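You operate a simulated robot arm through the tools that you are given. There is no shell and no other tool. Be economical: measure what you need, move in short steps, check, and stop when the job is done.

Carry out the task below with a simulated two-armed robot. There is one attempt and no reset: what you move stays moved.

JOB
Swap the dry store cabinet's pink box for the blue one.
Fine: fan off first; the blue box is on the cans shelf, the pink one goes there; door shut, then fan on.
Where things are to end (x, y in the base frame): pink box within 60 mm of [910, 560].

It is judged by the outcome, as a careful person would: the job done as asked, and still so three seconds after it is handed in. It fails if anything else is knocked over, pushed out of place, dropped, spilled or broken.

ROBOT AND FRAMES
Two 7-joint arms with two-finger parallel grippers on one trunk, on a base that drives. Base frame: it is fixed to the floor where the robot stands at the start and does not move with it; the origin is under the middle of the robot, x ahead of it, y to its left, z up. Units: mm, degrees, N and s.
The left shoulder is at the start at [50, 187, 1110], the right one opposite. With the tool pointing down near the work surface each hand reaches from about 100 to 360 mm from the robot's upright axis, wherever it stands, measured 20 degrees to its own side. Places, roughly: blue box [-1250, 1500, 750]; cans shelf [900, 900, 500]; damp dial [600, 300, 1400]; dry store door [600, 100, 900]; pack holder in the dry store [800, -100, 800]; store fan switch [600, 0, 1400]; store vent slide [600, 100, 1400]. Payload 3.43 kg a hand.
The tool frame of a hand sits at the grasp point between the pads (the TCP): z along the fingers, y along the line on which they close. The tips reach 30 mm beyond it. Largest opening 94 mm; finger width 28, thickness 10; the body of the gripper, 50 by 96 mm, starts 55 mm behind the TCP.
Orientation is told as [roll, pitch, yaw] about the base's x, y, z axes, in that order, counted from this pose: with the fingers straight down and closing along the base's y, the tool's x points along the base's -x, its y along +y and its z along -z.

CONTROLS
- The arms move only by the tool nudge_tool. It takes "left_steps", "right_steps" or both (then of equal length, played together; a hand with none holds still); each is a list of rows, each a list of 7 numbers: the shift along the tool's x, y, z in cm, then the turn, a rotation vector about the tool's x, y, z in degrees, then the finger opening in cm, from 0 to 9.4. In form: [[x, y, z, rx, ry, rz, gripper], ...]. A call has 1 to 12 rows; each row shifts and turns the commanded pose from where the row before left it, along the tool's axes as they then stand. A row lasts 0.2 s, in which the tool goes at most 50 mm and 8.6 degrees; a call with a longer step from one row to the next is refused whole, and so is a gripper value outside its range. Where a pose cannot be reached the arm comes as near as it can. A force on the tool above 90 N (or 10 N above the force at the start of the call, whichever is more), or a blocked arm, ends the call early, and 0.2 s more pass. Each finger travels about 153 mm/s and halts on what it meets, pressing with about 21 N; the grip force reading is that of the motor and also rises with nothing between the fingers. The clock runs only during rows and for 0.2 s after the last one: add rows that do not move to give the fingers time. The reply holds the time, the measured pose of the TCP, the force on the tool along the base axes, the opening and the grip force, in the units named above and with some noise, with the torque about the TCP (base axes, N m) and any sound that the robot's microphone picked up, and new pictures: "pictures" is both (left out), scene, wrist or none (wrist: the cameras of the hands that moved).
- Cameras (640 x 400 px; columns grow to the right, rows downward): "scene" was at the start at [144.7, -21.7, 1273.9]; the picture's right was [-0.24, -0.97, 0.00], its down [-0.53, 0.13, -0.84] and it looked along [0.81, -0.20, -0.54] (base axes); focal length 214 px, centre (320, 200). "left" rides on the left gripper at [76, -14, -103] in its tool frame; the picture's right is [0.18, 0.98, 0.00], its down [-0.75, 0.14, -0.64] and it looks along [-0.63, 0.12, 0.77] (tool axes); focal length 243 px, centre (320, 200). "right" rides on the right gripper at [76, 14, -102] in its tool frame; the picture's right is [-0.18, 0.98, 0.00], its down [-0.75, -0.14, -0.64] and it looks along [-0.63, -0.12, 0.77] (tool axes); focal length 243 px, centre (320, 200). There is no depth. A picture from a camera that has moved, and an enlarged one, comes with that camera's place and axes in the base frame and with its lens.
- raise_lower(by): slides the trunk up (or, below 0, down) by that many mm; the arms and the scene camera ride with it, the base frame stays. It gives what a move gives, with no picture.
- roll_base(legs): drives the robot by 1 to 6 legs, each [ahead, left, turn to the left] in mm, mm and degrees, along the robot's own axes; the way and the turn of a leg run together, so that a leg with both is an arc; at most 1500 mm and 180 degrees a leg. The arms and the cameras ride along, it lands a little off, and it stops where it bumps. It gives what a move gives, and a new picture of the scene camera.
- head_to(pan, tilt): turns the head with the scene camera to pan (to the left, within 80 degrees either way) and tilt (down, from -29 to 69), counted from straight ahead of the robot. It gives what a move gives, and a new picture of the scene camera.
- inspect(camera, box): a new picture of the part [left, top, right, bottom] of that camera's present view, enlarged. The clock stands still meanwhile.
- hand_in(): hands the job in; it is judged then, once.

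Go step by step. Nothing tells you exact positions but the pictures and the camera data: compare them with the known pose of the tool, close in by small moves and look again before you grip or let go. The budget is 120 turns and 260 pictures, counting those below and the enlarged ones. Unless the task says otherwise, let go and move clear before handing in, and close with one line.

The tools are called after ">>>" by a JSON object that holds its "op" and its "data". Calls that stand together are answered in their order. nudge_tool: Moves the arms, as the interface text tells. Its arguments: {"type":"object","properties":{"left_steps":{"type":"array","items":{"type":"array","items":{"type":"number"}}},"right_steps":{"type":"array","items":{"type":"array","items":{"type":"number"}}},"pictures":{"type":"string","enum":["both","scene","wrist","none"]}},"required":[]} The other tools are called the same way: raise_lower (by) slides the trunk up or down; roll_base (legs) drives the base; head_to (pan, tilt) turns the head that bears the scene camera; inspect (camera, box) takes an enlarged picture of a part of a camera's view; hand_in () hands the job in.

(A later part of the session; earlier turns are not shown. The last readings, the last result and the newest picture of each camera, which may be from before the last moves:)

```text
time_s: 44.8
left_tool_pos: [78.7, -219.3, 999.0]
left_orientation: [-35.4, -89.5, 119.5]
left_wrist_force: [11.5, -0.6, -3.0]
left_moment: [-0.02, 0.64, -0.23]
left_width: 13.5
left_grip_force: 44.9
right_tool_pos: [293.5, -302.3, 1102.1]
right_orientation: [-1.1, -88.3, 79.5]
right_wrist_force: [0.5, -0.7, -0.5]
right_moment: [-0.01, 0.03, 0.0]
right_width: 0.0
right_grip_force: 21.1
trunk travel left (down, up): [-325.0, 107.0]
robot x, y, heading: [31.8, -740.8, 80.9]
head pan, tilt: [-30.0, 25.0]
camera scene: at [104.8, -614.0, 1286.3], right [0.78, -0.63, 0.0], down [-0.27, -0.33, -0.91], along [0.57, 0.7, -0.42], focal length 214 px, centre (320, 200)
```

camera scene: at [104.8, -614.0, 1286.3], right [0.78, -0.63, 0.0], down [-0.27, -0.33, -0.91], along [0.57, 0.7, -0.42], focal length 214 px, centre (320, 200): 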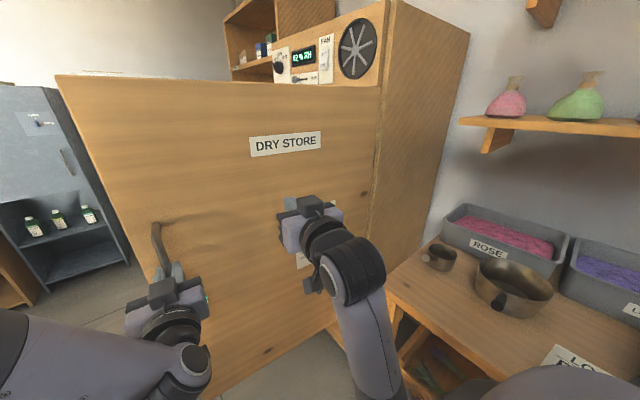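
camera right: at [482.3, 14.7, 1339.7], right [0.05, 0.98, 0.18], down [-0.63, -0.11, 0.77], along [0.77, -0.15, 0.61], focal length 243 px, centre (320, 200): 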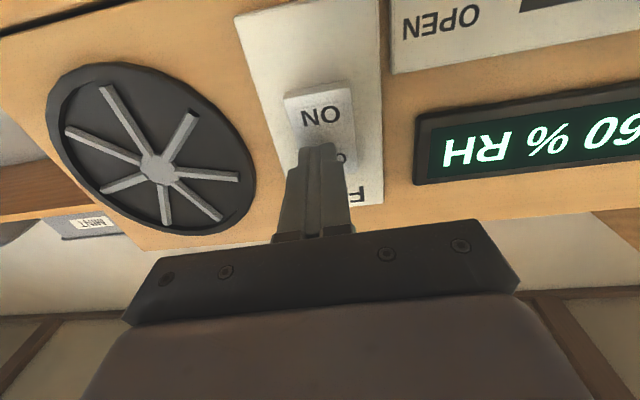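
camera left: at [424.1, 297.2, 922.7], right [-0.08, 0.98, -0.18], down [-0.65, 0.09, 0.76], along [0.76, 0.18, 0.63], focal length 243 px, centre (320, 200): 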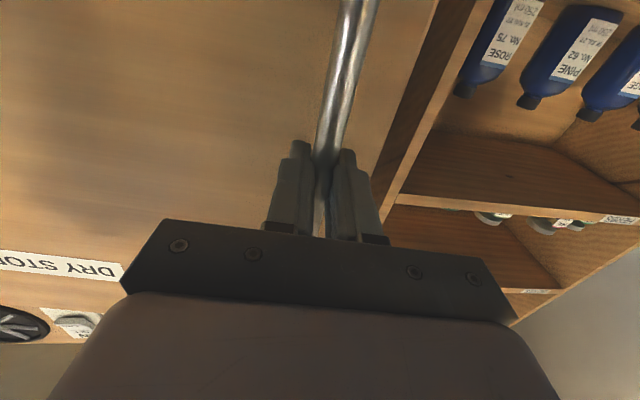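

Door is at about 86°. I nudge it 8° more, then release the bar and back the hand off.

>>> {"op": "roll_base", "data": {"legs": [[-71, -85, 8]]}}

>>> {"op": "nudge_tool", "data": {"left_steps": [[0, 0, 0, 0, 0, 0, 5], [0, 0, 0, 0, 0, 0, 9], [0, 0, -3, 0, 0, 0, 9], [0, 0, -4, 0, 0, 0, 9], [0, 0, 0, 0, 0, 0, 9]], "pictures": "both"}}

```text
time_s: 46.2
left_tool_pos: [85.1, -295.3, 998.2]
left_orientation: [-34.6, -89.6, 127.2]
left_wrist_force: [14.1, 0.8, -3.3]
left_moment: [-0.17, 0.59, -0.07]
left_width: 13.8
left_grip_force: 45.0
right_tool_pos: [307.5, -347.5, 1101.9]
right_orientation: [-0.9, -88.3, 87.4]
right_wrist_force: [-0.6, 0.3, 0.2]
right_moment: [-0.02, 0.02, 0.01]
right_width: 0.0
right_grip_force: 21.0
trunk travel left (down, up): [-325.0, 107.0]
robot x, y, heading: [115.2, -821.0, 89.1]
head pan, tilt: [-30.0, 25.0]
camera scene: at [166.7, -682.9, 1286.2], right [0.86, -0.51, 0.0], down [-0.22, -0.36, -0.91], along [0.47, 0.78, -0.42], focal length 214 px, centre (320, 200)
```

scene: 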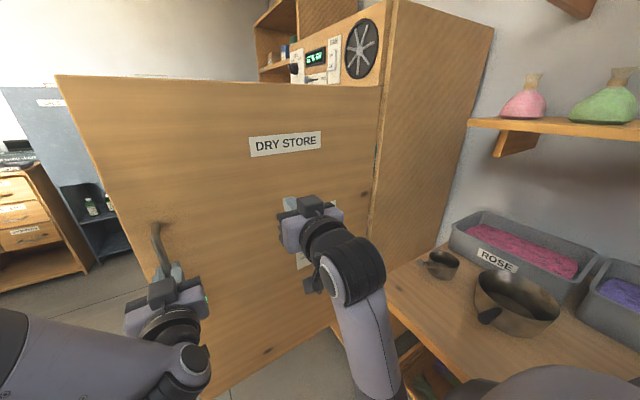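

```text
time_s: 47.4
left_tool_pos: [84.6, -367.2, 1000.4]
left_orientation: [-48.2, -89.5, 140.8]
left_wrist_force: [-0.9, -0.5, 0.6]
left_moment: [0.0, 0.01, -0.02]
left_width: 89.9
left_grip_force: 0.1
right_tool_pos: [306.9, -346.8, 1102.6]
right_orientation: [-3.8, -88.1, 90.5]
right_wrist_force: [-0.3, 0.2, -0.3]
right_moment: [0.02, -0.01, 0.0]
right_width: 0.0
right_grip_force: 21.6
trunk travel left (down, up): [-325.0, 107.0]
robot x, y, heading: [117.3, -822.8, 89.1]
head pan, tilt: [-30.0, 25.0]
camera scene: at [165.0, -683.3, 1286.4], right [0.86, -0.51, 0.0], down [-0.22, -0.36, -0.91], along [0.47, 0.78, -0.42], focal length 214 px, centre (320, 200)
camera left: at [105.2, -469.8, 925.4], right [-0.98, -0.04, -0.19], down [-0.12, -0.64, 0.76], along [-0.16, 0.76, 0.63], focal length 243 px, centre (320, 200)
```

scene: 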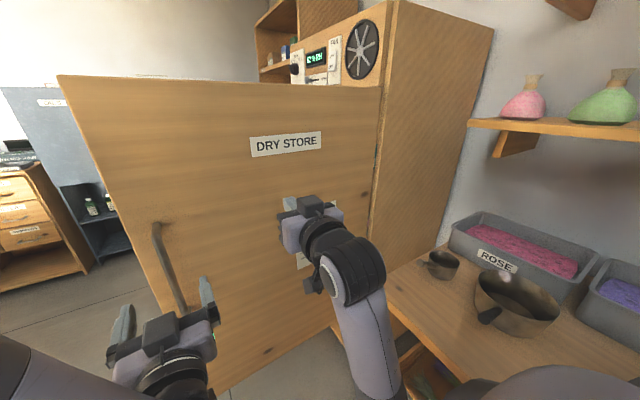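
left: 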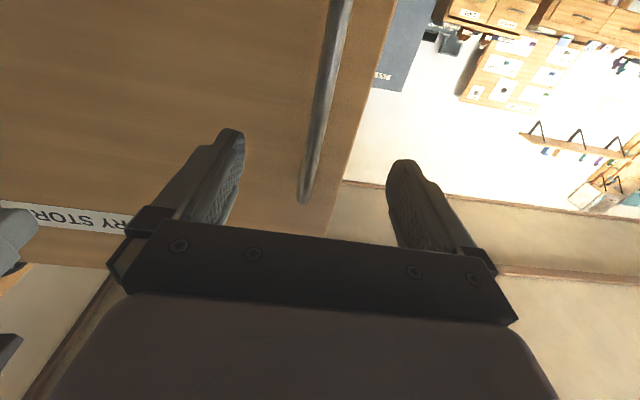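

The door stands open about 94°. I drive around its free edge to the front of the open cabinet.

>>> {"op": "roll_base", "data": {"legs": [[-150, 0, 0], [0, 650, 0], [1170, 0, 0], [0, 0, -89]]}}

>>> {"op": "head_to", "data": {"pan": -10, "tilt": 25}}

```text
time_s: 56.7
left_tool_pos: [-525.8, -141.1, 1000.1]
left_orientation: [-42.9, -89.5, 135.3]
left_wrist_force: [1.1, -1.1, 0.9]
left_moment: [-0.01, 0.01, 0.0]
left_width: 89.9
left_grip_force: 0.1
right_tool_pos: [-304.1, -122.8, 1102.6]
right_orientation: [-2.2, -88.3, 88.7]
right_wrist_force: [-0.5, 0.0, 0.5]
right_moment: [-0.01, 0.01, -0.04]
right_width: 0.2
right_grip_force: 20.7
trunk travel left (down, up): [-325.0, 107.0]
robot x, y, heading: [-494.2, -593.8, 89.0]
head pan, tilt: [-30.0, 25.0]
stopped in leg 3: the robot was blocked; the commanded pose is now the measured one
camera scene: at [-446.4, -458.4, 1286.5], right [0.86, -0.52, 0.0], down [-0.22, -0.36, -0.91], along [0.47, 0.78, -0.42], focal length 214 px, centre (320, 200)
```

scene: 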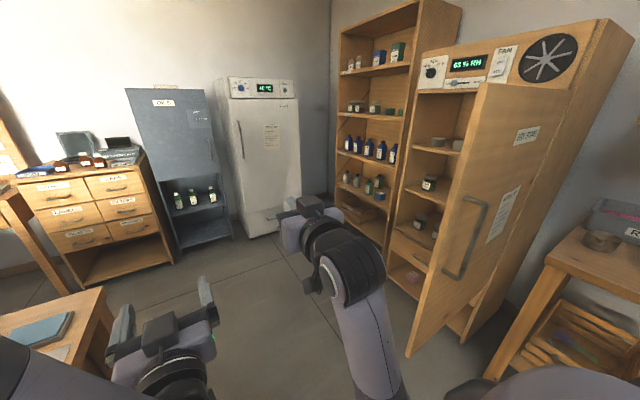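

```text
time_s: 57.5
left_tool_pos: [-525.1, -141.9, 999.9]
left_orientation: [-37.5, -89.6, 129.8]
left_wrist_force: [-0.2, 0.8, -0.4]
left_moment: [-0.03, -0.02, 0.02]
left_width: 90.2
left_grip_force: 0.2
right_tool_pos: [-302.7, -122.8, 1103.4]
right_orientation: [-1.3, -88.2, 87.9]
right_wrist_force: [-0.3, -0.2, 0.6]
right_moment: [-0.03, 0.01, -0.03]
right_width: 0.1
right_grip_force: 21.3
trunk travel left (down, up): [-325.0, 107.0]
robot x, y, heading: [-492.1, -596.2, 89.1]
head pan, tilt: [-10.0, 25.0]
camera scene: at [-475.7, -446.2, 1286.4], right [0.98, -0.19, 0.0], down [-0.08, -0.41, -0.91], along [0.18, 0.89, -0.42], focal length 214 px, centre (320, 200)
```

scene: 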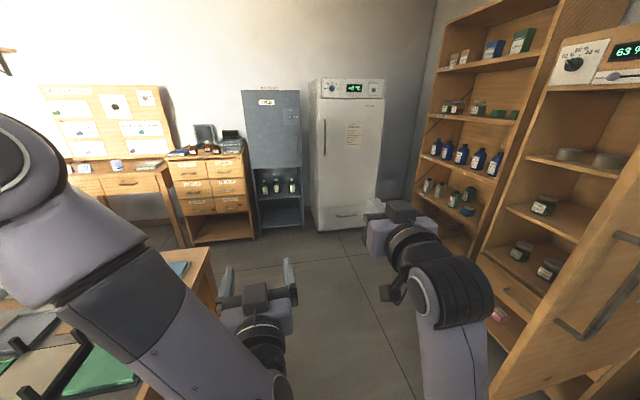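

The base was blocked: a table stands on my left. I look at it before moving on.

>>> {"op": "head_to", "data": {"pan": 55, "tilt": 45}}

>>> {"op": "head_to", "data": {"pan": -60, "tilt": 45}}

```text
time_s: 58.9
left_tool_pos: [-525.5, -140.7, 999.9]
left_orientation: [-37.4, -89.5, 129.9]
left_wrist_force: [0.3, -0.3, -0.7]
left_moment: [-0.03, -0.02, 0.01]
left_width: 89.9
left_grip_force: 0.1
right_tool_pos: [-302.6, -123.3, 1102.7]
right_orientation: [-1.4, -88.1, 88.0]
right_wrist_force: [-0.5, 0.0, -0.1]
right_moment: [0.01, 0.01, 0.03]
right_width: 0.0
right_grip_force: 21.2
trunk travel left (down, up): [-325.0, 107.0]
robot x, y, heading: [-496.6, -591.4, 88.9]
head pan, tilt: [55.0, 45.0]
camera scene: at [-559.2, -488.5, 1255.8], right [0.59, 0.81, 0.0], down [0.57, -0.42, -0.71], along [-0.57, 0.42, -0.71], focal length 214 px, centre (320, 200)
```

scene: 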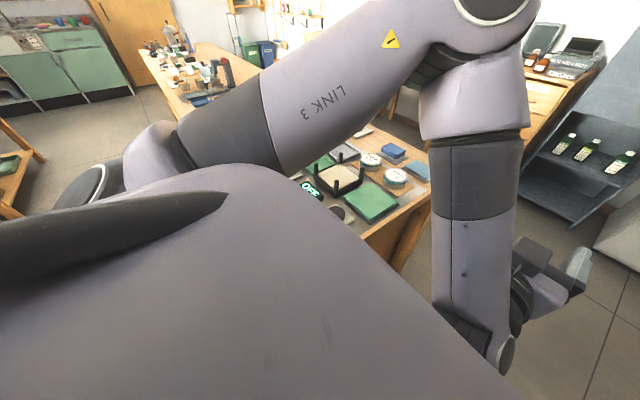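

```text
time_s: 60.8
left_tool_pos: [-525.5, -143.2, 1000.1]
left_orientation: [-37.1, -89.5, 129.7]
left_wrist_force: [-0.1, -0.5, -0.5]
left_moment: [-0.02, 0.0, -0.01]
left_width: 90.1
left_grip_force: 0.0
right_tool_pos: [-303.3, -122.5, 1103.4]
right_orientation: [-1.4, -88.3, 88.1]
right_wrist_force: [-0.6, 0.0, 0.0]
right_moment: [-0.02, 0.01, -0.01]
right_width: 0.1
right_grip_force: 20.2
trunk travel left (down, up): [-325.0, 107.0]
robot x, y, heading: [-492.8, -594.4, 88.5]
head pan, tilt: [-60.0, 45.0]
camera scene: at [-422.4, -497.3, 1255.8], right [0.48, -0.88, 0.0], down [-0.62, -0.34, -0.71], along [0.62, 0.34, -0.71], focal length 214 px, centre (320, 200)
```

scene: 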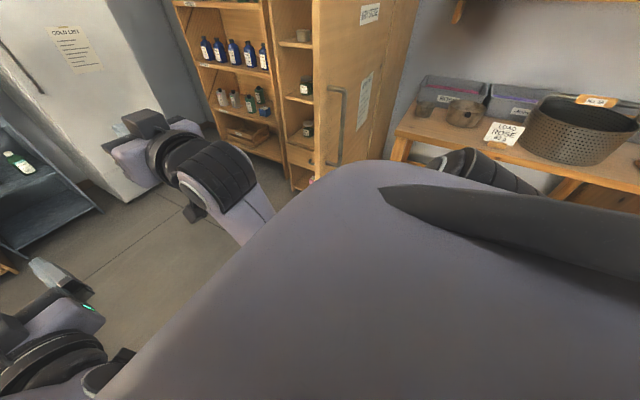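

A table stands to my left, and the door tip is at x≈75. I'll pull both hands in, turn to face the cabinet here, then sidestep left between table and door.

>>> {"op": "nudge_tool", "data": {"left_steps": [[0, 0, -4, 0, 0, 0, 9], [0, 0, -4, 0, 0, 0, 9], [0, 0, -3, 0, 0, 0, 9], [0, 0, 0, 0, 0, 0, 9]], "right_steps": [[0, 0, -4, 0, 0, 0, 0], [0, 0, -4, 0, 0, 0, 0], [0, 0, -4, 0, 0, 0, 0], [0, 0, 0, 0, 0, 0, 0]], "pictures": "none"}}

>>> {"op": "roll_base", "data": {"legs": [[-70, 0, 0], [0, -70, 0], [0, 0, -89]]}}

>>> {"op": "head_to", "data": {"pan": 60, "tilt": 50}}

```text
time_s: 62.0
left_tool_pos: [-545.2, -227.0, 1001.7]
left_orientation: [-37.0, -85.1, 135.0]
left_wrist_force: [0.5, -0.1, -0.3]
left_moment: [-0.04, 0.01, 0.0]
left_width: 89.7
left_grip_force: 0.2
left hand out of reach, approached as far as the arm can: row 3
right_tool_pos: [-325.9, -166.1, 1123.4]
right_orientation: [-122.8, -86.5, -152.5]
right_wrist_force: [0.6, 0.4, -0.1]
right_moment: [0.0, 0.0, 0.03]
right_width: 0.2
right_grip_force: 20.7
right hand out of reach, approached as far as the arm can: row 1, 2, 3
trunk travel left (down, up): [-325.0, 107.0]
robot x, y, heading: [-496.3, -591.9, 88.8]
head pan, tilt: [-60.0, 45.0]
stopped in row 4 (left hand): the arm was blocked; the commanded pose is now the measured one
```

```text
time_s: 67.7
left_tool_pos: [-59.3, -610.7, 1002.5]
left_orientation: [-37.7, -85.1, 46.0]
left_wrist_force: [0.0, -0.3, -0.7]
left_moment: [-0.01, 0.02, 0.0]
left_width: 90.1
left_grip_force: 0.2
right_tool_pos: [4.9, -826.1, 1123.4]
right_orientation: [-122.0, -86.6, 117.1]
right_wrist_force: [-0.7, 1.8, -0.4]
right_moment: [-0.05, 0.01, 0.01]
right_width: 0.0
right_grip_force: 20.6
trunk travel left (down, up): [-325.0, 107.0]
robot x, y, heading: [-430.0, -665.3, -0.7]
head pan, tilt: [-60.0, 45.0]
camera scene: at [-327.1, -736.4, 1255.8], right [-0.87, -0.49, 0.0], down [-0.35, 0.62, -0.71], along [0.35, -0.62, -0.71], focal length 214 px, centre (320, 200)
```

scene: 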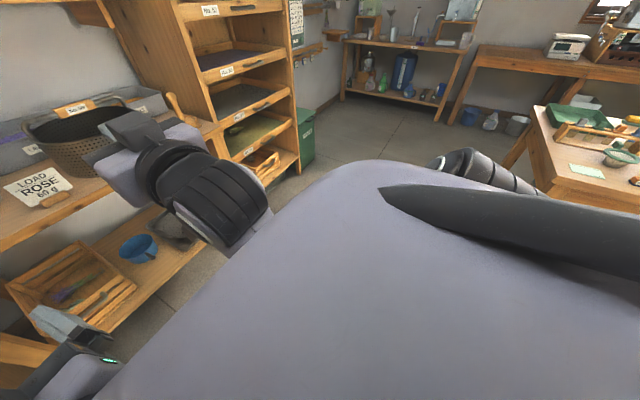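

```text
time_s: 69.7
left_tool_pos: [-58.2, -609.9, 1002.6]
left_orientation: [-37.7, -85.1, 46.3]
left_wrist_force: [-0.8, -1.2, -0.1]
left_moment: [-0.04, -0.02, -0.02]
left_width: 90.0
left_grip_force: 0.0
right_tool_pos: [5.1, -826.7, 1123.7]
right_orientation: [-121.9, -86.5, 117.2]
right_wrist_force: [0.1, -0.4, 0.0]
right_moment: [-0.02, 0.0, -0.02]
right_width: 0.1
right_grip_force: 21.0
trunk travel left (down, up): [-325.0, 107.0]
robot x, y, heading: [-423.9, -666.3, -0.6]
head pan, tilt: [60.0, 50.0]
camera scene: at [-327.8, -599.3, 1248.9], right [0.86, -0.51, 0.0], down [-0.39, -0.66, -0.64], along [0.33, 0.55, -0.77], focal length 214 px, centre (320, 200)
```

scene: 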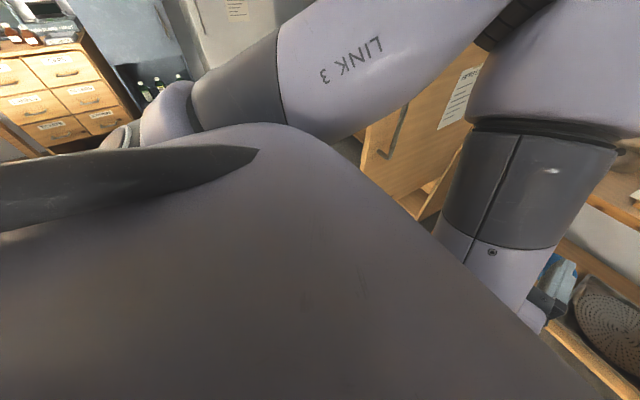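

Facing the cabinet wall now. I back up slightly and sidestep left in stages, checking clearance to the door edge.

>>> {"op": "roll_base", "data": {"legs": [[-60, 0, 0], [0, 230, 0]]}}

>>> {"op": "head_to", "data": {"pan": 20, "tilt": 25}}

```text
time_s: 71.9
left_tool_pos: [-114.8, -515.2, 1001.6]
left_orientation: [-37.5, -85.0, 46.7]
left_wrist_force: [-0.4, 0.7, -0.1]
left_moment: [0.0, -0.01, -0.02]
left_width: 90.0
left_grip_force: 0.0
right_tool_pos: [-49.6, -732.0, 1123.5]
right_orientation: [-122.7, -86.5, 118.5]
right_wrist_force: [0.0, 0.0, 0.4]
right_moment: [-0.01, 0.02, 0.06]
right_width: 0.0
right_grip_force: 21.5
trunk travel left (down, up): [-325.0, 107.0]
robot x, y, heading: [-480.4, -574.0, -0.2]
head pan, tilt: [60.0, 50.0]
stopped in leg 2: the robot was blocked; the commanded pose is now the measured one
camera scene: at [-383.9, -507.6, 1248.9], right [0.87, -0.5, 0.0], down [-0.38, -0.66, -0.64], along [0.32, 0.56, -0.77], focal length 214 px, centre (320, 200)
```

scene: 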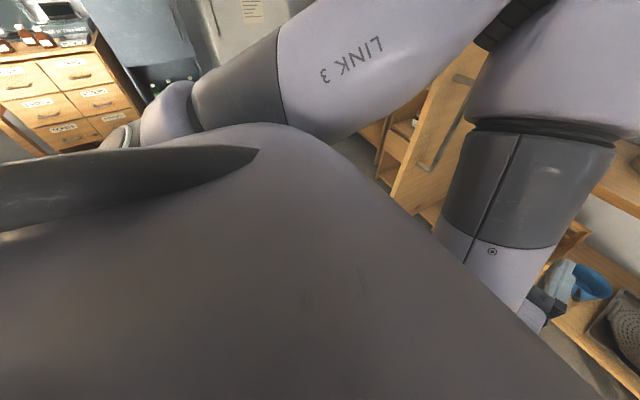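

```text
time_s: 73.0
left_tool_pos: [-114.2, -513.5, 1002.7]
left_orientation: [-37.6, -85.1, 46.6]
left_wrist_force: [-0.3, -0.6, 0.6]
left_moment: [0.0, -0.02, -0.03]
left_width: 89.9
left_grip_force: 0.1
right_tool_pos: [-48.9, -731.2, 1124.5]
right_orientation: [-122.5, -86.5, 118.4]
right_wrist_force: [-0.1, -0.6, 0.0]
right_moment: [0.0, -0.01, 0.01]
right_width: 0.0
right_grip_force: 21.3
trunk travel left (down, up): [-325.0, 107.0]
robot x, y, heading: [-484.2, -574.9, -0.1]
head pan, tilt: [20.0, 25.0]
camera scene: at [-335.8, -542.4, 1286.3], right [0.34, -0.94, 0.0], down [-0.4, -0.14, -0.91], along [0.85, 0.31, -0.42], focal length 214 px, centre (320, 200)
```

scene: 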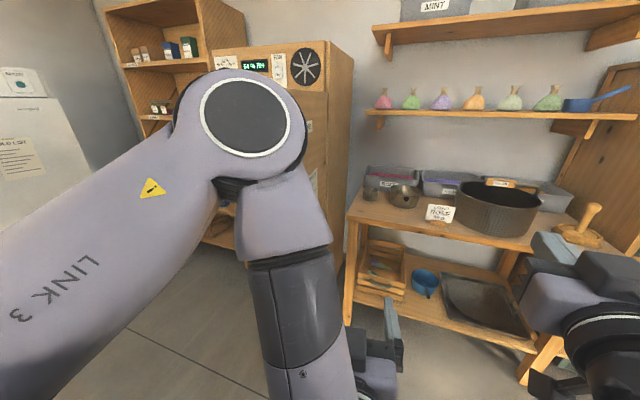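

Blocked by the table corner again, so I need to pass closer to the door. I first fold the right hand back to fingers-down to get clearance.

>>> {"op": "nudge_tool", "data": {"right_steps": [[1.5, 0, 0, 0, 8.2, 0, 0], [1.5, 0, 0, 0, 8.2, 0, 0], [1.5, 0, 0, 0, 8.2, 0, 0], [1.5, 0, 0, 0, 8.2, 0, 0], [1.5, 0, 0, 0, 8.2, 0, 0], [1.5, 0, 0, 0, 8.2, 0, 0], [1.5, 0, 0, 0, 8.2, 0, 0], [1.5, 0, 0, 0, 8.2, 0, 0], [1.5, 0, 0, 0, 8.2, 0, 0], [1.5, 0, 0, 0, 8.2, 0, 0], [1.5, 0, 0, 0, 5, 0, 0], [0, 0, 0, 0, 0, 0, 0]], "pictures": "none"}}

>>> {"op": "roll_base", "data": {"legs": [[75, -30, 0], [0, 180, 0]]}}

```text
time_s: 73.7
left_tool_pos: [-114.1, -513.6, 1002.6]
left_orientation: [-37.6, -85.0, 46.7]
left_wrist_force: [0.1, 0.1, -0.1]
left_moment: [-0.05, 0.02, 0.0]
left_width: 90.2
left_grip_force: 0.0
right_tool_pos: [-46.3, -763.3, 1074.6]
right_orientation: [-38.9, -70.1, 28.9]
right_wrist_force: [0.0, 0.0, 0.0]
right_moment: [-0.02, -0.01, -0.02]
right_width: 0.3
right_grip_force: 21.5
trunk travel left (down, up): [-325.0, 107.0]
robot x, y, heading: [-477.1, -574.4, -0.1]
head pan, tilt: [20.0, 25.0]
stopped in row 3 (right hand): the arm was blocked; the commanded pose is now the measured one
```

```text
time_s: 76.6
left_tool_pos: [-37.3, -364.6, 1002.2]
left_orientation: [-37.7, -85.1, 46.4]
left_wrist_force: [0.5, -1.0, 0.5]
left_moment: [0.0, 0.0, -0.02]
left_width: 90.0
left_grip_force: 0.1
right_tool_pos: [28.7, -612.4, 1074.7]
right_orientation: [-38.7, -70.0, 28.4]
right_wrist_force: [-0.3, 0.8, -0.3]
right_moment: [-0.01, 0.01, -0.01]
right_width: 0.0
right_grip_force: 21.5
trunk travel left (down, up): [-325.0, 107.0]
robot x, y, heading: [-405.8, -419.5, -0.3]
head pan, tilt: [20.0, 25.0]
camera scene: at [-259.5, -390.5, 1286.4], right [0.34, -0.94, 0.0], down [-0.4, -0.14, -0.91], along [0.85, 0.3, -0.42], focal length 214 px, centre (320, 200)
```

scene: 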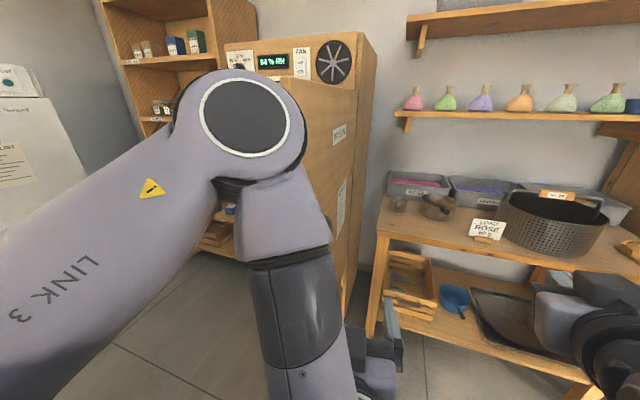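

I cleared the table corner. The right hand still sticks out, so I move it forward a bit and then tilt it down, watching the state.

>>> {"op": "nudge_tool", "data": {"right_steps": [[0, 0, 3, 0, 0, 0, 0], [0, 0, 3, 0, 0, 0, 0], [0.5, 0, 2, 0, 8, 0, 0], [1, 0, 0, 0, 8, 0, 0], [1, 0, 0, 0, 8, 0, 0], [1, 0, 0, 0, 8, 0, 0], [1, 0, 0, 0, 8, 0, 0], [1, 0, 0, 0, 8, 0, 0], [1, 0, 0, 0, 8, 0, 0], [1, 0, 0, 0, 8, 0, 0], [0, 0, 0, 0, 0, 0, 0]], "pictures": "none"}}

```text
time_s: 78.3
left_tool_pos: [-38.2, -363.6, 1002.2]
left_orientation: [-37.8, -85.1, 46.6]
left_wrist_force: [0.4, -0.4, 0.5]
left_moment: [0.01, 0.0, 0.04]
left_width: 89.9
left_grip_force: 0.1
right_tool_pos: [93.5, -692.6, 988.7]
right_orientation: [-21.5, -29.6, -2.8]
right_wrist_force: [-0.8, -0.2, 0.5]
right_moment: [-0.01, -0.03, 0.04]
right_width: 0.2
right_grip_force: 21.5
right hand out of reach, approached as far as the arm can: row 7, 8
trunk travel left (down, up): [-325.0, 107.0]
robot x, y, heading: [-404.5, -424.3, -0.4]
head pan, tilt: [20.0, 25.0]
stopped in row 8 (right hand): the arm was blocked; the commanded pose is now the measured one
```

I continue bringing the right hand back and levelling it to fingers-down.

>>> {"op": "nudge_tool", "data": {"right_steps": [[1.5, 2, -1, -3.5, 0, 0, 0], [1.5, 2, -1, -3.5, 0, 0, 0], [1.5, 2, -1, -3.5, 4, 0, 0], [1.5, 2, -1, -3.5, 5, 0, 0], [1.5, 2, -0.5, -3.5, 5, 0, 0], [1.5, 2, 0, -3, 5, 0, 0], [1.5, 2, 0, 0, 5, 0, 0], [1.5, 0, 0, 0, 5, 0, 0], [0, 0, 0, 0, 0, 0, 0]], "pictures": "none"}}

```text
time_s: 79.0
left_tool_pos: [-38.1, -364.5, 1001.7]
left_orientation: [-37.5, -84.9, 46.3]
left_wrist_force: [-0.4, -0.5, 0.6]
left_moment: [0.0, -0.04, -0.03]
left_width: 89.9
left_grip_force: 0.1
right_tool_pos: [76.9, -694.7, 973.9]
right_orientation: [-19.9, -30.3, -4.6]
right_wrist_force: [0.3, 0.5, -0.5]
right_moment: [0.0, 0.0, 0.0]
right_width: 0.0
right_grip_force: 21.4
right hand out of reach, approached as far as the arm can: row 2, 3
trunk travel left (down, up): [-325.0, 107.0]
robot x, y, heading: [-406.1, -423.6, -0.2]
head pan, tilt: [20.0, 25.0]
stopped in row 3 (right hand): the arm was blocked; the commanded pose is now the measured one
```

The right arm seems to be at a joint limit. I look at it.

>>> {"op": "head_to", "data": {"pan": -35, "tilt": 30}}

```text
time_s: 80.3
left_tool_pos: [-37.7, -363.6, 1002.0]
left_orientation: [-37.6, -85.0, 46.4]
left_wrist_force: [1.5, -0.3, -0.3]
left_moment: [0.02, -0.02, -0.01]
left_width: 90.0
left_grip_force: 0.1
right_tool_pos: [77.4, -695.7, 973.9]
right_orientation: [-20.0, -30.4, -4.7]
right_wrist_force: [-1.3, 0.4, 0.3]
right_moment: [0.02, 0.0, -0.02]
right_width: 0.0
right_grip_force: 21.2
trunk travel left (down, up): [-325.0, 107.0]
robot x, y, heading: [-408.0, -421.0, -0.1]
head pan, tilt: [-35.0, 30.0]
camera scene: at [-272.5, -474.1, 1278.4], right [-0.58, -0.82, 0.0], down [-0.41, 0.29, -0.87], along [0.71, -0.5, -0.5], focal length 214 px, centre (320, 200)
```

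scene: 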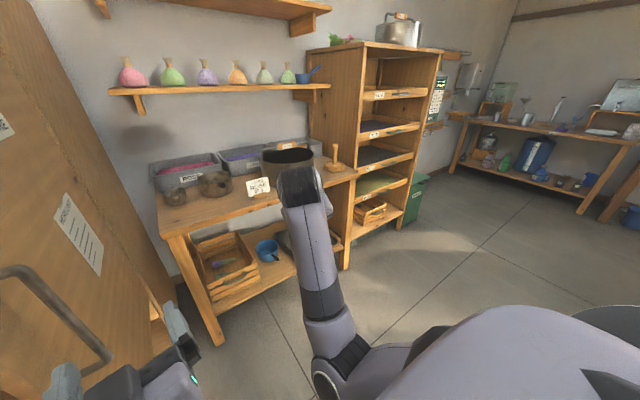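

The right arm is elbow-low now. I'll bring it back to the earlier forward-pointing pose and reverse the original motion from there.

>>> {"op": "nudge_tool", "data": {"right_steps": [[-2, 2, 0, -3, -8, 0, 0], [-2, 2, 0, -3, -8, 0, 0], [-2, 2, 0, -3, -8, 0, 0], [-2, 2, 0, -3, -8, 0, 0], [-2, 2, 0, -3, -8, 0, 0], [-2, 2, 0, -3, -8, 0, 0], [-2, 2, 0, -2, -8, 0, 0], [-2, 0, 0, 0, -4, 0, 0], [0, 0, 0, 0, 0, 0, 0]], "pictures": "none"}}

```text
time_s: 82.3
left_tool_pos: [-38.2, -365.2, 1001.0]
left_orientation: [-37.6, -85.1, 46.4]
left_wrist_force: [-0.6, 0.4, -0.6]
left_moment: [0.0, 0.01, -0.02]
left_width: 90.0
left_grip_force: 0.0
right_tool_pos: [181.4, -573.2, 1081.7]
right_orientation: [-92.5, -79.7, 91.8]
right_wrist_force: [-0.7, 0.9, 0.5]
right_moment: [0.0, -0.01, -0.02]
right_width: 0.0
right_grip_force: 20.7
trunk travel left (down, up): [-325.0, 107.0]
robot x, y, heading: [-404.7, -421.5, -0.4]
head pan, tilt: [-35.0, 30.0]
```

Now reverse the original fold: tilt down while moving back.

>>> {"op": "nudge_tool", "data": {"right_steps": [[1, 0, -3, 0, 8, 0, 0], [1, 0, -3, 0, 8, 0, 0], [1.5, 0, -2, 0, 8, 0, 0], [2, 0, -1, 0, 8, 0, 0], [2, 0, 0, 0, 8, 0, 0], [2, 0, 0, 0, 8, 0, 0], [2, 0, 0, 0, 8, 0, 0], [2, 0, 0, 0, 8, 0, 0], [2, 0, 0, 0, 8, 0, 0], [2, 0, 0, 0, 6, 0, 0], [2, 0, 0, 0, 0, 0, 0], [0, 0, 0, 0, 0, 0, 0]], "pictures": "scene"}}

```text
time_s: 82.9
left_tool_pos: [-38.2, -364.1, 1000.9]
left_orientation: [-37.7, -84.9, 46.3]
left_wrist_force: [0.1, -0.2, 0.3]
left_moment: [0.0, 0.0, 0.01]
left_width: 89.8
left_grip_force: 0.0
right_tool_pos: [131.4, -600.9, 1066.7]
right_orientation: [-47.6, -70.0, 42.1]
right_wrist_force: [-1.1, 0.2, 0.3]
right_moment: [0.02, -0.03, -0.02]
right_width: 0.0
right_grip_force: 21.0
trunk travel left (down, up): [-325.0, 107.0]
robot x, y, heading: [-403.2, -422.9, -0.2]
head pan, tilt: [-35.0, 30.0]
stopped in row 3 (right hand): the arm was blocked; the commanded pose is now the measured one
camera scene: at [-272.5, -474.2, 1278.4], right [-0.58, -0.81, 0.0], down [-0.41, 0.29, -0.87], along [0.71, -0.5, -0.5], focal length 214 px, centre (320, 200)
```

scene: 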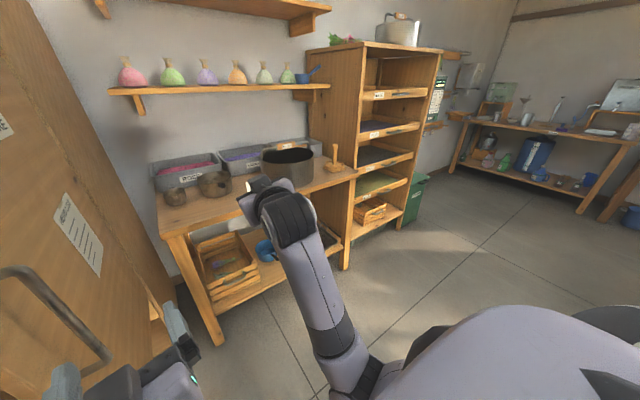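

I'll instead raise the right hand above the door's top edge (z≈1320), as it was when pressing the switch.

>>> {"op": "nudge_tool", "data": {"right_steps": [[-3, 0, 1, 0, -7, 0, 0], [-4, 0, 0, 0, -7, 0, 0], [-4, 0, 0, 0, -6, 0, 0], [-4, 0, 0, 0, 0, 0, 0], [-4, 0, -1, 0, 0, 0, 0], [-4, 0, -1, 0, 0, 0, 0], [-4, 0, -1, 0, 0, 0, 0], [-4, 0, -2, 0, 0, 0, 0], [-4, 0, -2, 0, 0, 0, 0], [-2, 0, -3, 0, 0, 0, 0], [0, 0, -3, 0, 0, 0, 0], [0, 0, 0, 0, 0, 0, 0]], "pictures": "scene"}}

```text
time_s: 85.5
left_tool_pos: [-37.2, -365.0, 1002.3]
left_orientation: [-37.6, -85.1, 46.4]
left_wrist_force: [0.5, -0.5, -0.5]
left_moment: [0.03, -0.03, 0.0]
left_width: 90.1
left_grip_force: 0.0
right_tool_pos: [7.2, -515.4, 1405.9]
right_orientation: [-111.2, -74.4, 107.0]
right_wrist_force: [0.1, 0.3, -0.4]
right_moment: [-0.04, 0.01, 0.03]
right_width: 0.1
right_grip_force: 21.6
trunk travel left (down, up): [-325.0, 107.0]
robot x, y, heading: [-404.0, -420.3, -0.3]
head pan, tilt: [-35.0, 30.0]
camera scene: at [-272.6, -474.2, 1278.4], right [-0.58, -0.81, 0.0], down [-0.41, 0.29, -0.87], along [0.71, -0.5, -0.5], focal length 214 px, centre (320, 200)
```

scene: 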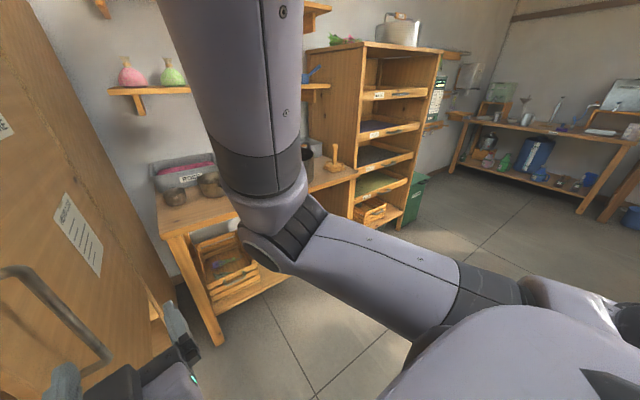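

Right hand now has x clearance too. I sidestep left further.

>>> {"op": "roll_base", "data": {"legs": [[0, 250, 0], [0, 330, 0]]}}

>>> {"op": "head_to", "data": {"pan": 0, "tilt": 20}}

```text
time_s: 91.3
left_tool_pos: [-39.7, 217.1, 1002.6]
left_orientation: [-37.8, -85.0, 47.2]
left_wrist_force: [-1.1, 0.4, 0.2]
left_moment: [-0.04, 0.01, -0.03]
left_width: 89.9
left_grip_force: 0.0
right_tool_pos: [4.9, 65.8, 1408.7]
right_orientation: [-112.9, -74.2, 109.2]
right_wrist_force: [0.5, 0.5, 0.2]
right_moment: [-0.04, 0.0, 0.0]
right_width: 0.2
right_grip_force: 20.8
trunk travel left (down, up): [-325.0, 107.0]
robot x, y, heading: [-409.4, 156.8, 0.1]
head pan, tilt: [-35.0, 30.0]
camera scene: at [-273.1, 103.9, 1278.4], right [-0.57, -0.82, 0.0], down [-0.41, 0.28, -0.87], along [0.71, -0.49, -0.5], focal length 214 px, centre (320, 200)
```

scene: 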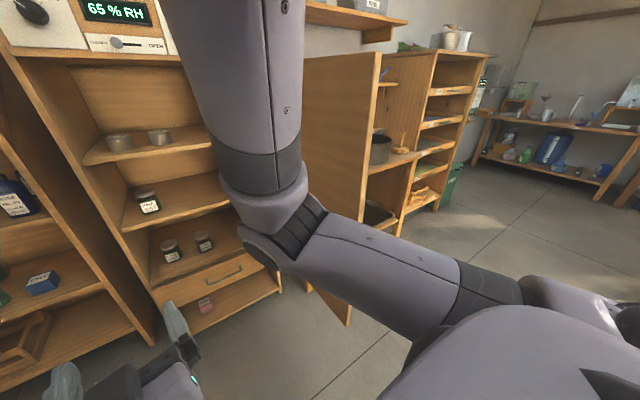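

```text
time_s: 92.3
left_tool_pos: [-38.6, 216.8, 1002.4]
left_orientation: [-37.5, -85.0, 47.2]
left_wrist_force: [0.1, -0.3, 0.8]
left_moment: [0.0, 0.0, -0.02]
left_width: 89.9
left_grip_force: 0.0
right_tool_pos: [7.5, 65.1, 1409.2]
right_orientation: [-112.9, -74.4, 109.0]
right_wrist_force: [-0.6, 0.2, 0.2]
right_moment: [-0.01, 0.01, 0.02]
right_width: 0.0
right_grip_force: 20.8
trunk travel left (down, up): [-325.0, 107.0]
robot x, y, heading: [-404.8, 158.6, 0.6]
head pan, tilt: [0.0, 20.0]
camera scene: at [-254.5, 155.7, 1294.4], right [0.01, -1.0, 0.0], down [-0.34, 0.0, -0.94], along [0.94, 0.01, -0.34], focal length 214 px, centre (320, 200)
```

scene: 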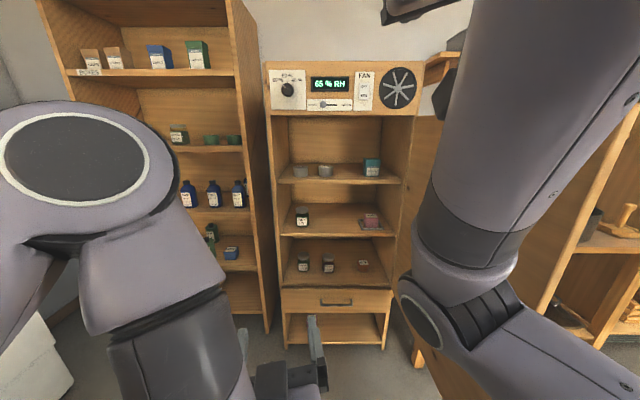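

I'm in front of the open cabinet. I zoom in on the contents.

>>> {"op": "inspect", "data": {"camera": "scene", "box": [265, 140, 425, 350]}}

>>> {"op": "inspect", "data": {"camera": "scene", "box": [340, 195, 400, 240]}}

>>> {"op": "inspect", "data": {"camera": "scene", "box": [180, 205, 275, 275]}}

```text
1.90 times, centred on (345, 245) of scene
camera zoom: at [-254.5, 155.7, 1294.4], right [0.01, -1.0, 0.0], down [-0.34, 0.0, -0.94], along [0.94, 0.01, -0.34], focal length 408 px, centre (272, 114)
```

zoom: 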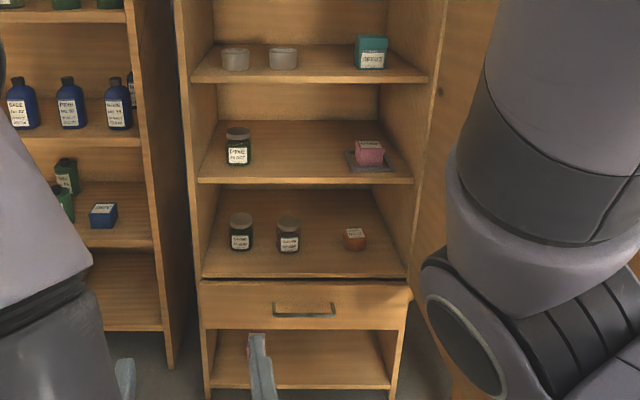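

```text
8.89 times, centred on (370, 218) of scene
camera zoom: at [-254.5, 155.7, 1294.4], right [0.01, -1.0, 0.0], down [-0.34, 0.0, -0.94], along [0.94, 0.01, -0.34], focal length 1906 px, centre (-124, 44)
```

zoom: 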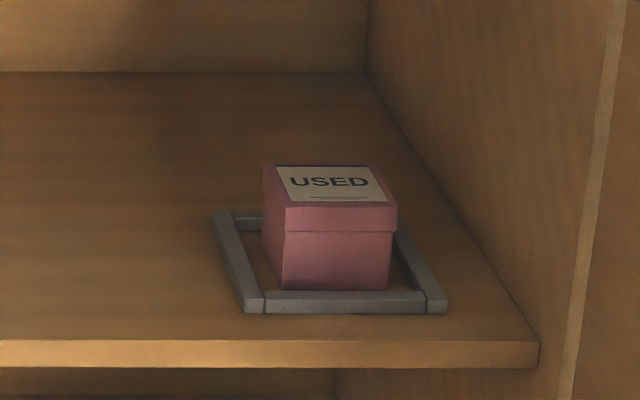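

```text
5.71 times, centred on (228, 240) of scene
camera zoom: at [-254.5, 155.7, 1294.4], right [0.01, -1.0, 0.0], down [-0.34, 0.0, -0.94], along [0.94, 0.01, -0.34], focal length 1226 px, centre (849, -29)
```

zoom: 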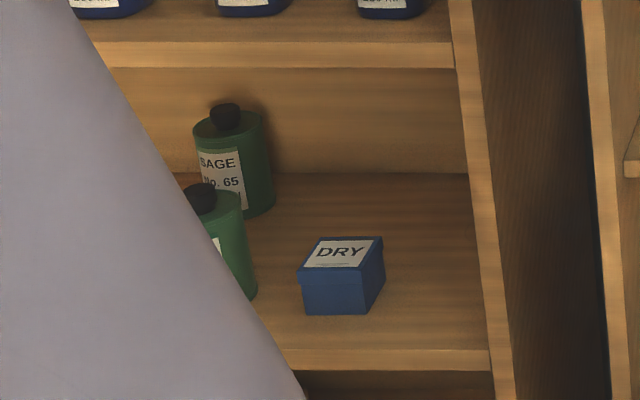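

The USED pink box sits in a grey tray holder on the middle shelf, front right. The blue DRY box is on the cans shelf. I tidy the right hand's orientation, bring it down, and fold the left hand to fingers-down.

>>> {"op": "nudge_tool", "data": {"left_steps": [[0, 0, 2, 0, 4, 0, 9], [0, 0, 2, 0, 8.2, 0, 9], [0.5, 0, 0, 0, 8.2, 0, 9], [0.5, 0, 0, 0, 8.2, 0, 9], [0.5, 0, 0, 0, 8.2, 0, 9], [0.5, 0, 0, 0, 8.2, 0, 9], [0.5, 0, 0, 0, 8.2, 0, 9], [0.5, 0, 0, 0, 8.2, 0, 9], [0.5, 0, 0, 0, 8.2, 0, 9], [0.5, 0, 0, 0, 8.2, 0, 9], [0, 0, 0, 0, 6, 0, 9], [0, 0, 0, 0, 0, 0, 9]], "right_steps": [[0, 0, 1, -1.6, 3, 7, 9], [0, 0, 1, -1.6, 3, 7, 9], [3, 0, 1, 0, 0, 0, 9], [3, 0, 1, 0, 0, 0, 9], [3, 0, 1, 0, 0, 0, 9], [3, 0, 1, 0, 0, 0, 9], [3, 0, 0, 0, 0, 0, 9], [3, 0, 0, 0, 0, 0, 9], [3, 0, 0, 0, 0, 0, 9], [3, 0, 0, 0, 0, 0, 9], [3, 0, 0, 0, 0, 0, 9], [0, 0, 0, 0, 0, 0, 9]], "pictures": "none"}}

>>> {"op": "raise_lower", "data": {"by": -250}}

```text
time_s: 95.0
left_tool_pos: [-28.4, 218.7, 972.2]
left_orientation: [-3.1, -2.1, 9.8]
left_wrist_force: [0.0, -0.2, 0.6]
left_moment: [0.03, -0.02, -0.03]
left_width: 90.1
left_grip_force: 0.1
right_tool_pos: [68.5, 41.1, 1145.8]
right_orientation: [-115.8, -84.6, 112.2]
right_wrist_force: [-0.3, 0.3, 0.1]
right_moment: [-0.02, 0.02, -0.01]
right_width: 90.2
right_grip_force: 0.1
trunk travel left (down, up): [-325.0, 107.0]
robot x, y, heading: [-408.4, 157.5, 0.4]
head pan, tilt: [0.0, 20.0]
```

```text
time_s: 97.5
left_tool_pos: [-27.7, 217.1, 721.7]
left_orientation: [-2.9, -2.3, 9.8]
left_wrist_force: [0.1, -0.7, -0.2]
left_moment: [0.01, 0.02, -0.01]
left_width: 90.1
left_grip_force: 0.1
right_tool_pos: [69.0, 41.3, 890.6]
right_orientation: [-107.3, -84.5, 103.8]
right_wrist_force: [-0.2, -0.7, 0.2]
right_moment: [-0.03, 0.01, 0.0]
right_width: 90.0
right_grip_force: 0.0
trunk travel left (down, up): [-75.0, 357.0]
robot x, y, heading: [-404.6, 155.9, 0.6]
head pan, tilt: [0.0, 20.0]
```

Both hands are set. I drive forward and look from the wrist camera.

>>> {"op": "roll_base", "data": {"legs": [[420, -50, 0]]}}

>>> {"op": "inspect", "data": {"camera": "right", "box": [0, 0, 640, 400]}}

```text
time_s: 100.1
left_tool_pos: [389.9, 177.5, 722.3]
left_orientation: [-3.0, -2.3, 10.7]
left_wrist_force: [-0.6, -0.2, 0.2]
left_moment: [-0.01, -0.01, 0.03]
left_width: 90.3
left_grip_force: 0.0
right_tool_pos: [489.8, 2.8, 885.8]
right_orientation: [-102.9, -84.3, 100.2]
right_wrist_force: [-0.1, 0.6, -0.3]
right_moment: [-0.01, 0.02, 0.02]
right_width: 89.9
right_grip_force: 0.0
trunk travel left (down, up): [-75.0, 357.0]
robot x, y, heading: [15.5, 111.1, 1.1]
head pan, tilt: [0.0, 20.0]
camera scene: at [163.9, 112.6, 1044.5], right [0.02, -1.0, 0.0], down [-0.34, -0.01, -0.94], along [0.94, 0.02, -0.34], focal length 214 px, centre (320, 200)
```

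scene: 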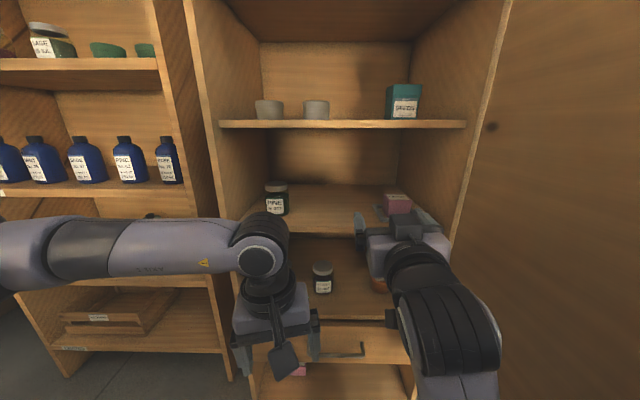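

```text
1.00 times, centred on (320, 200) of right (not enlarged: the box is as wide or as high as the picture)
camera zoom: at [388.1, 13.8, 808.2], right [0.04, 1.0, 0.09], down [-0.66, -0.04, 0.75], along [0.75, -0.09, 0.66], focal length 243 px, centre (320, 200)
```

zoom: 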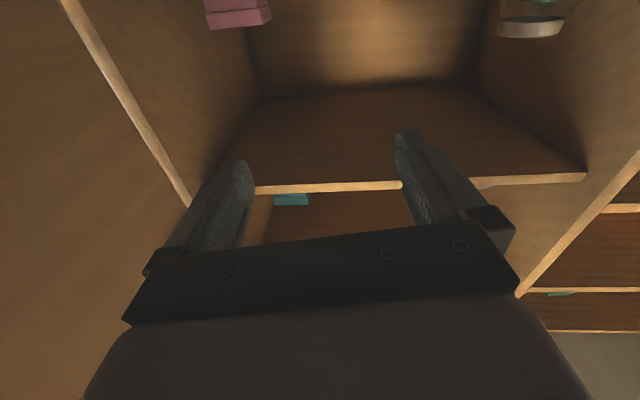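

The wrist camera hangs below the hand, so I'll approach tilted about 40° down to keep it clear of the shelf. First I refine the pink box position with a zoomed scene view.

>>> {"op": "inspect", "data": {"camera": "scene", "box": [340, 170, 480, 250]}}

>>> {"op": "nudge_tool", "data": {"right_steps": [[-1, -1, 0, 0, 8, 0, 9.4], [-1, -1, 0, 0, 8, 0, 9.4], [-1, -1, 0, 0, 8, 0, 9.4], [-1, -1, 0, 0, 8, 0, 9.4], [-1, -1, 0, 0, 8, 0, 9.4], [0, 0, 0, 0, 0, 0, 9.4]], "pictures": "both"}}

```text
4.57 times, centred on (410, 210) of scene
camera zoom: at [163.9, 112.6, 1044.5], right [0.02, -1.0, 0.0], down [-0.34, -0.01, -0.94], along [0.94, 0.02, -0.34], focal length 980 px, centre (-91, 154)
```

zoom: 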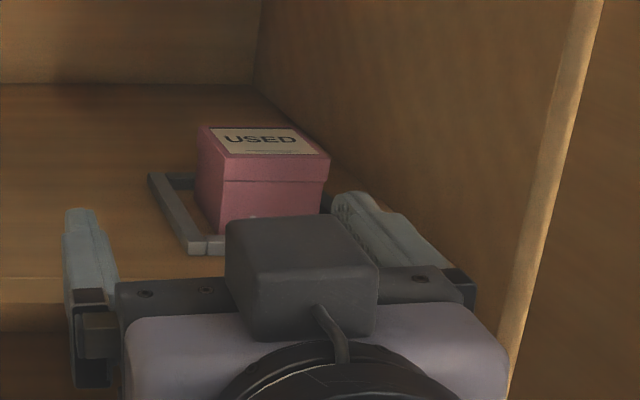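

```text
time_s: 101.5
left_tool_pos: [389.1, 177.6, 721.7]
left_orientation: [-2.9, -2.3, 10.6]
left_wrist_force: [-0.5, 0.1, -0.9]
left_moment: [0.0, 0.02, -0.02]
left_width: 90.2
left_grip_force: 0.1
right_tool_pos: [551.5, -69.2, 910.6]
right_orientation: [-11.5, -50.7, 3.5]
right_wrist_force: [-0.3, 0.4, 0.0]
right_moment: [-0.01, 0.0, 0.01]
right_width: 94.0
right_grip_force: 0.1
right hand out of reach, approached as far as the arm can: row 4, 5
trunk travel left (down, up): [-75.0, 357.0]
robot x, y, heading: [12.8, 109.6, 1.4]
head pan, tilt: [0.0, 20.0]
camera scene: at [164.0, 112.6, 1044.5], right [0.02, -1.0, 0.0], down [-0.34, -0.01, -0.94], along [0.94, 0.02, -0.34], focal length 214 px, centre (320, 200)
camera right: at [425.3, -43.3, 914.3], right [0.21, 0.98, 0.02], down [-0.03, -0.01, 1.0], along [0.98, -0.21, 0.03], focal length 243 px, centre (320, 200)
```

scene: 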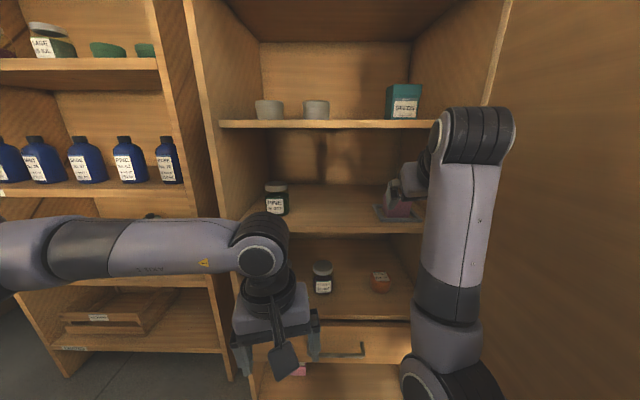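
right: 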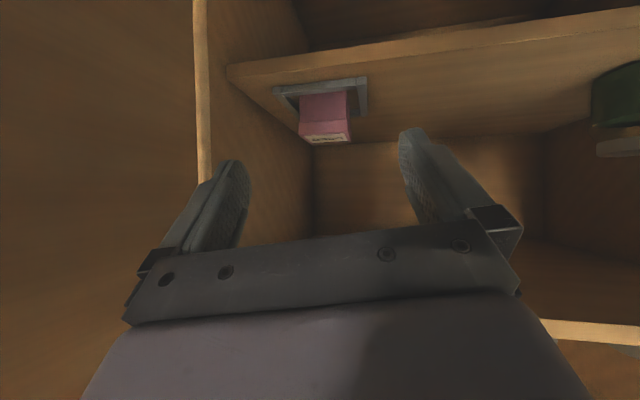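

The pink box is about 66 mm wide, centred near [803, -106], from z 773 to 821. I straighten the hand, lower it, then drive closer.

>>> {"op": "nudge_tool", "data": {"right_steps": [[2.3, 0.4, 1.85, -3.5, -0.5, 1.7, 9.4], [2.3, 0.4, 1.85, -3.5, -0.5, 1.7, 9.4], [0, 0, 0, 0, 0, 0, 9.4]], "pictures": "none"}}

>>> {"op": "roll_base", "data": {"legs": [[110, 0, -1.3]]}}

>>> {"op": "inspect", "data": {"camera": "right", "box": [0, 0, 640, 400]}}

```text
time_s: 102.5
left_tool_pos: [390.2, 176.7, 721.6]
left_orientation: [-3.0, -2.2, 10.6]
left_wrist_force: [-0.2, 0.6, -0.2]
left_moment: [0.01, 0.02, -0.04]
left_width: 90.1
left_grip_force: 0.1
right_tool_pos: [553.8, -77.7, 865.7]
right_orientation: [-2.0, -53.7, -2.1]
right_wrist_force: [-0.8, -0.1, 0.6]
right_moment: [0.02, -0.02, 0.02]
right_width: 94.1
right_grip_force: 0.0
trunk travel left (down, up): [-75.0, 357.0]
robot x, y, heading: [11.7, 113.6, 1.1]
head pan, tilt: [0.0, 20.0]
stopped in row 3 (right hand): the arm was blocked; the commanded pose is now the measured one
```

```text
time_s: 103.7
left_tool_pos: [499.8, 169.6, 722.4]
left_orientation: [-3.0, -2.3, 9.4]
left_wrist_force: [0.1, 0.1, 0.5]
left_moment: [-0.01, 0.02, 0.0]
left_width: 89.7
left_grip_force: 0.1
right_tool_pos: [658.5, -88.5, 866.9]
right_orientation: [-1.9, -53.7, -3.4]
right_wrist_force: [0.0, -0.3, 0.5]
right_moment: [0.03, 0.02, -0.04]
right_width: 94.1
right_grip_force: 0.0
trunk travel left (down, up): [-75.0, 357.0]
robot x, y, heading: [119.3, 114.7, 0.1]
head pan, tilt: [0.0, 20.0]
camera scene: at [272.1, 110.5, 1044.5], right [0.0, -1.0, 0.0], down [-0.34, 0.0, -0.94], along [0.94, 0.0, -0.34], focal length 214 px, centre (320, 200)
```

scene: 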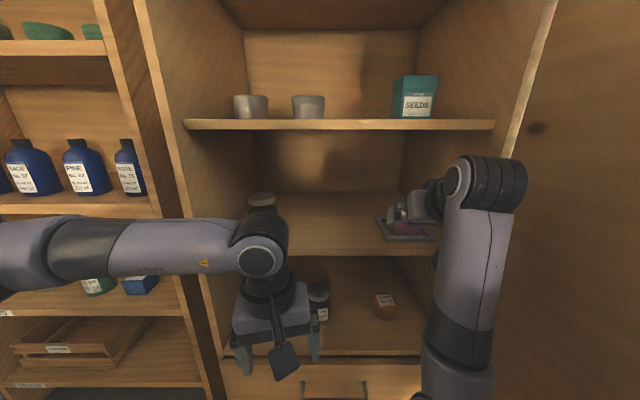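

```text
1.00 times, centred on (320, 200) of right (not enlarged: the box is as wide or as high as the picture)
camera zoom: at [531.7, -63.2, 865.7], right [0.19, 0.97, 0.13], down [-0.08, -0.12, 0.99], along [0.98, -0.2, 0.06], focal length 243 px, centre (320, 200)
```

zoom: 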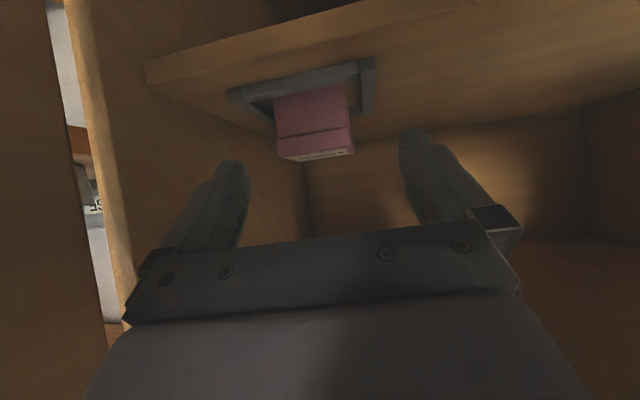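

I close in toward the box with the fingers straddling it, then look again.

>>> {"op": "nudge_tool", "data": {"right_steps": [[-0.76, -0.4, 2.8, 0, 0, 0, 9.4], [-0.76, -0.4, 2.8, 0, 0, 0, 9.4], [-0.76, -0.4, 2.8, 0, 0, 0, 9.4], [0, 0, 0, 0, 0, 0, 9.4]], "pictures": "wrist"}}

>>> {"op": "inspect", "data": {"camera": "scene", "box": [360, 150, 500, 260]}}

```text
time_s: 104.7
left_tool_pos: [499.2, 170.8, 720.7]
left_orientation: [-3.1, -2.3, 9.4]
left_wrist_force: [-0.3, 0.7, -0.1]
left_moment: [0.03, 0.0, 0.0]
left_width: 90.1
left_grip_force: 0.1
right_tool_pos: [739.7, -105.6, 837.0]
right_orientation: [-1.8, -53.7, -3.3]
right_wrist_force: [-0.3, 0.1, 0.7]
right_moment: [-0.01, -0.01, 0.0]
right_width: 93.9
right_grip_force: 0.1
trunk travel left (down, up): [-75.0, 357.0]
robot x, y, heading: [121.1, 110.1, -0.1]
head pan, tilt: [0.0, 20.0]
camera right: at [612.4, -81.8, 837.0], right [0.19, 0.97, 0.13], down [-0.08, -0.12, 0.99], along [0.98, -0.2, 0.06], focal length 243 px, centre (320, 200)
```

right: 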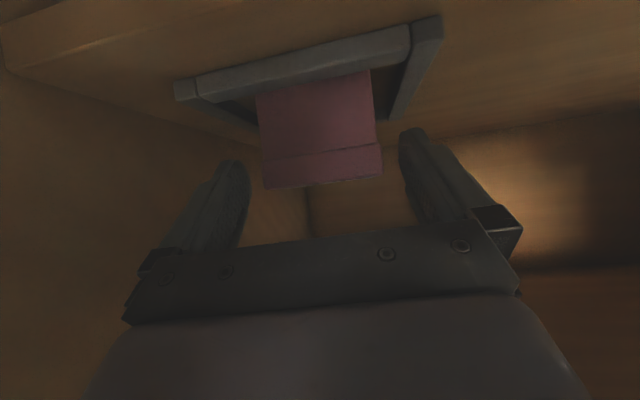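

```text
3.64 times, centred on (430, 205) of scene
camera zoom: at [272.2, 110.5, 1044.5], right [0.0, -1.0, 0.0], down [-0.34, 0.0, -0.94], along [0.94, 0.0, -0.34], focal length 780 px, centre (-80, 182)
```

zoom: 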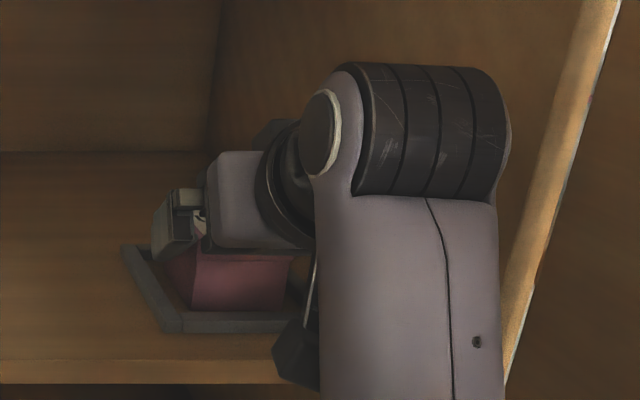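

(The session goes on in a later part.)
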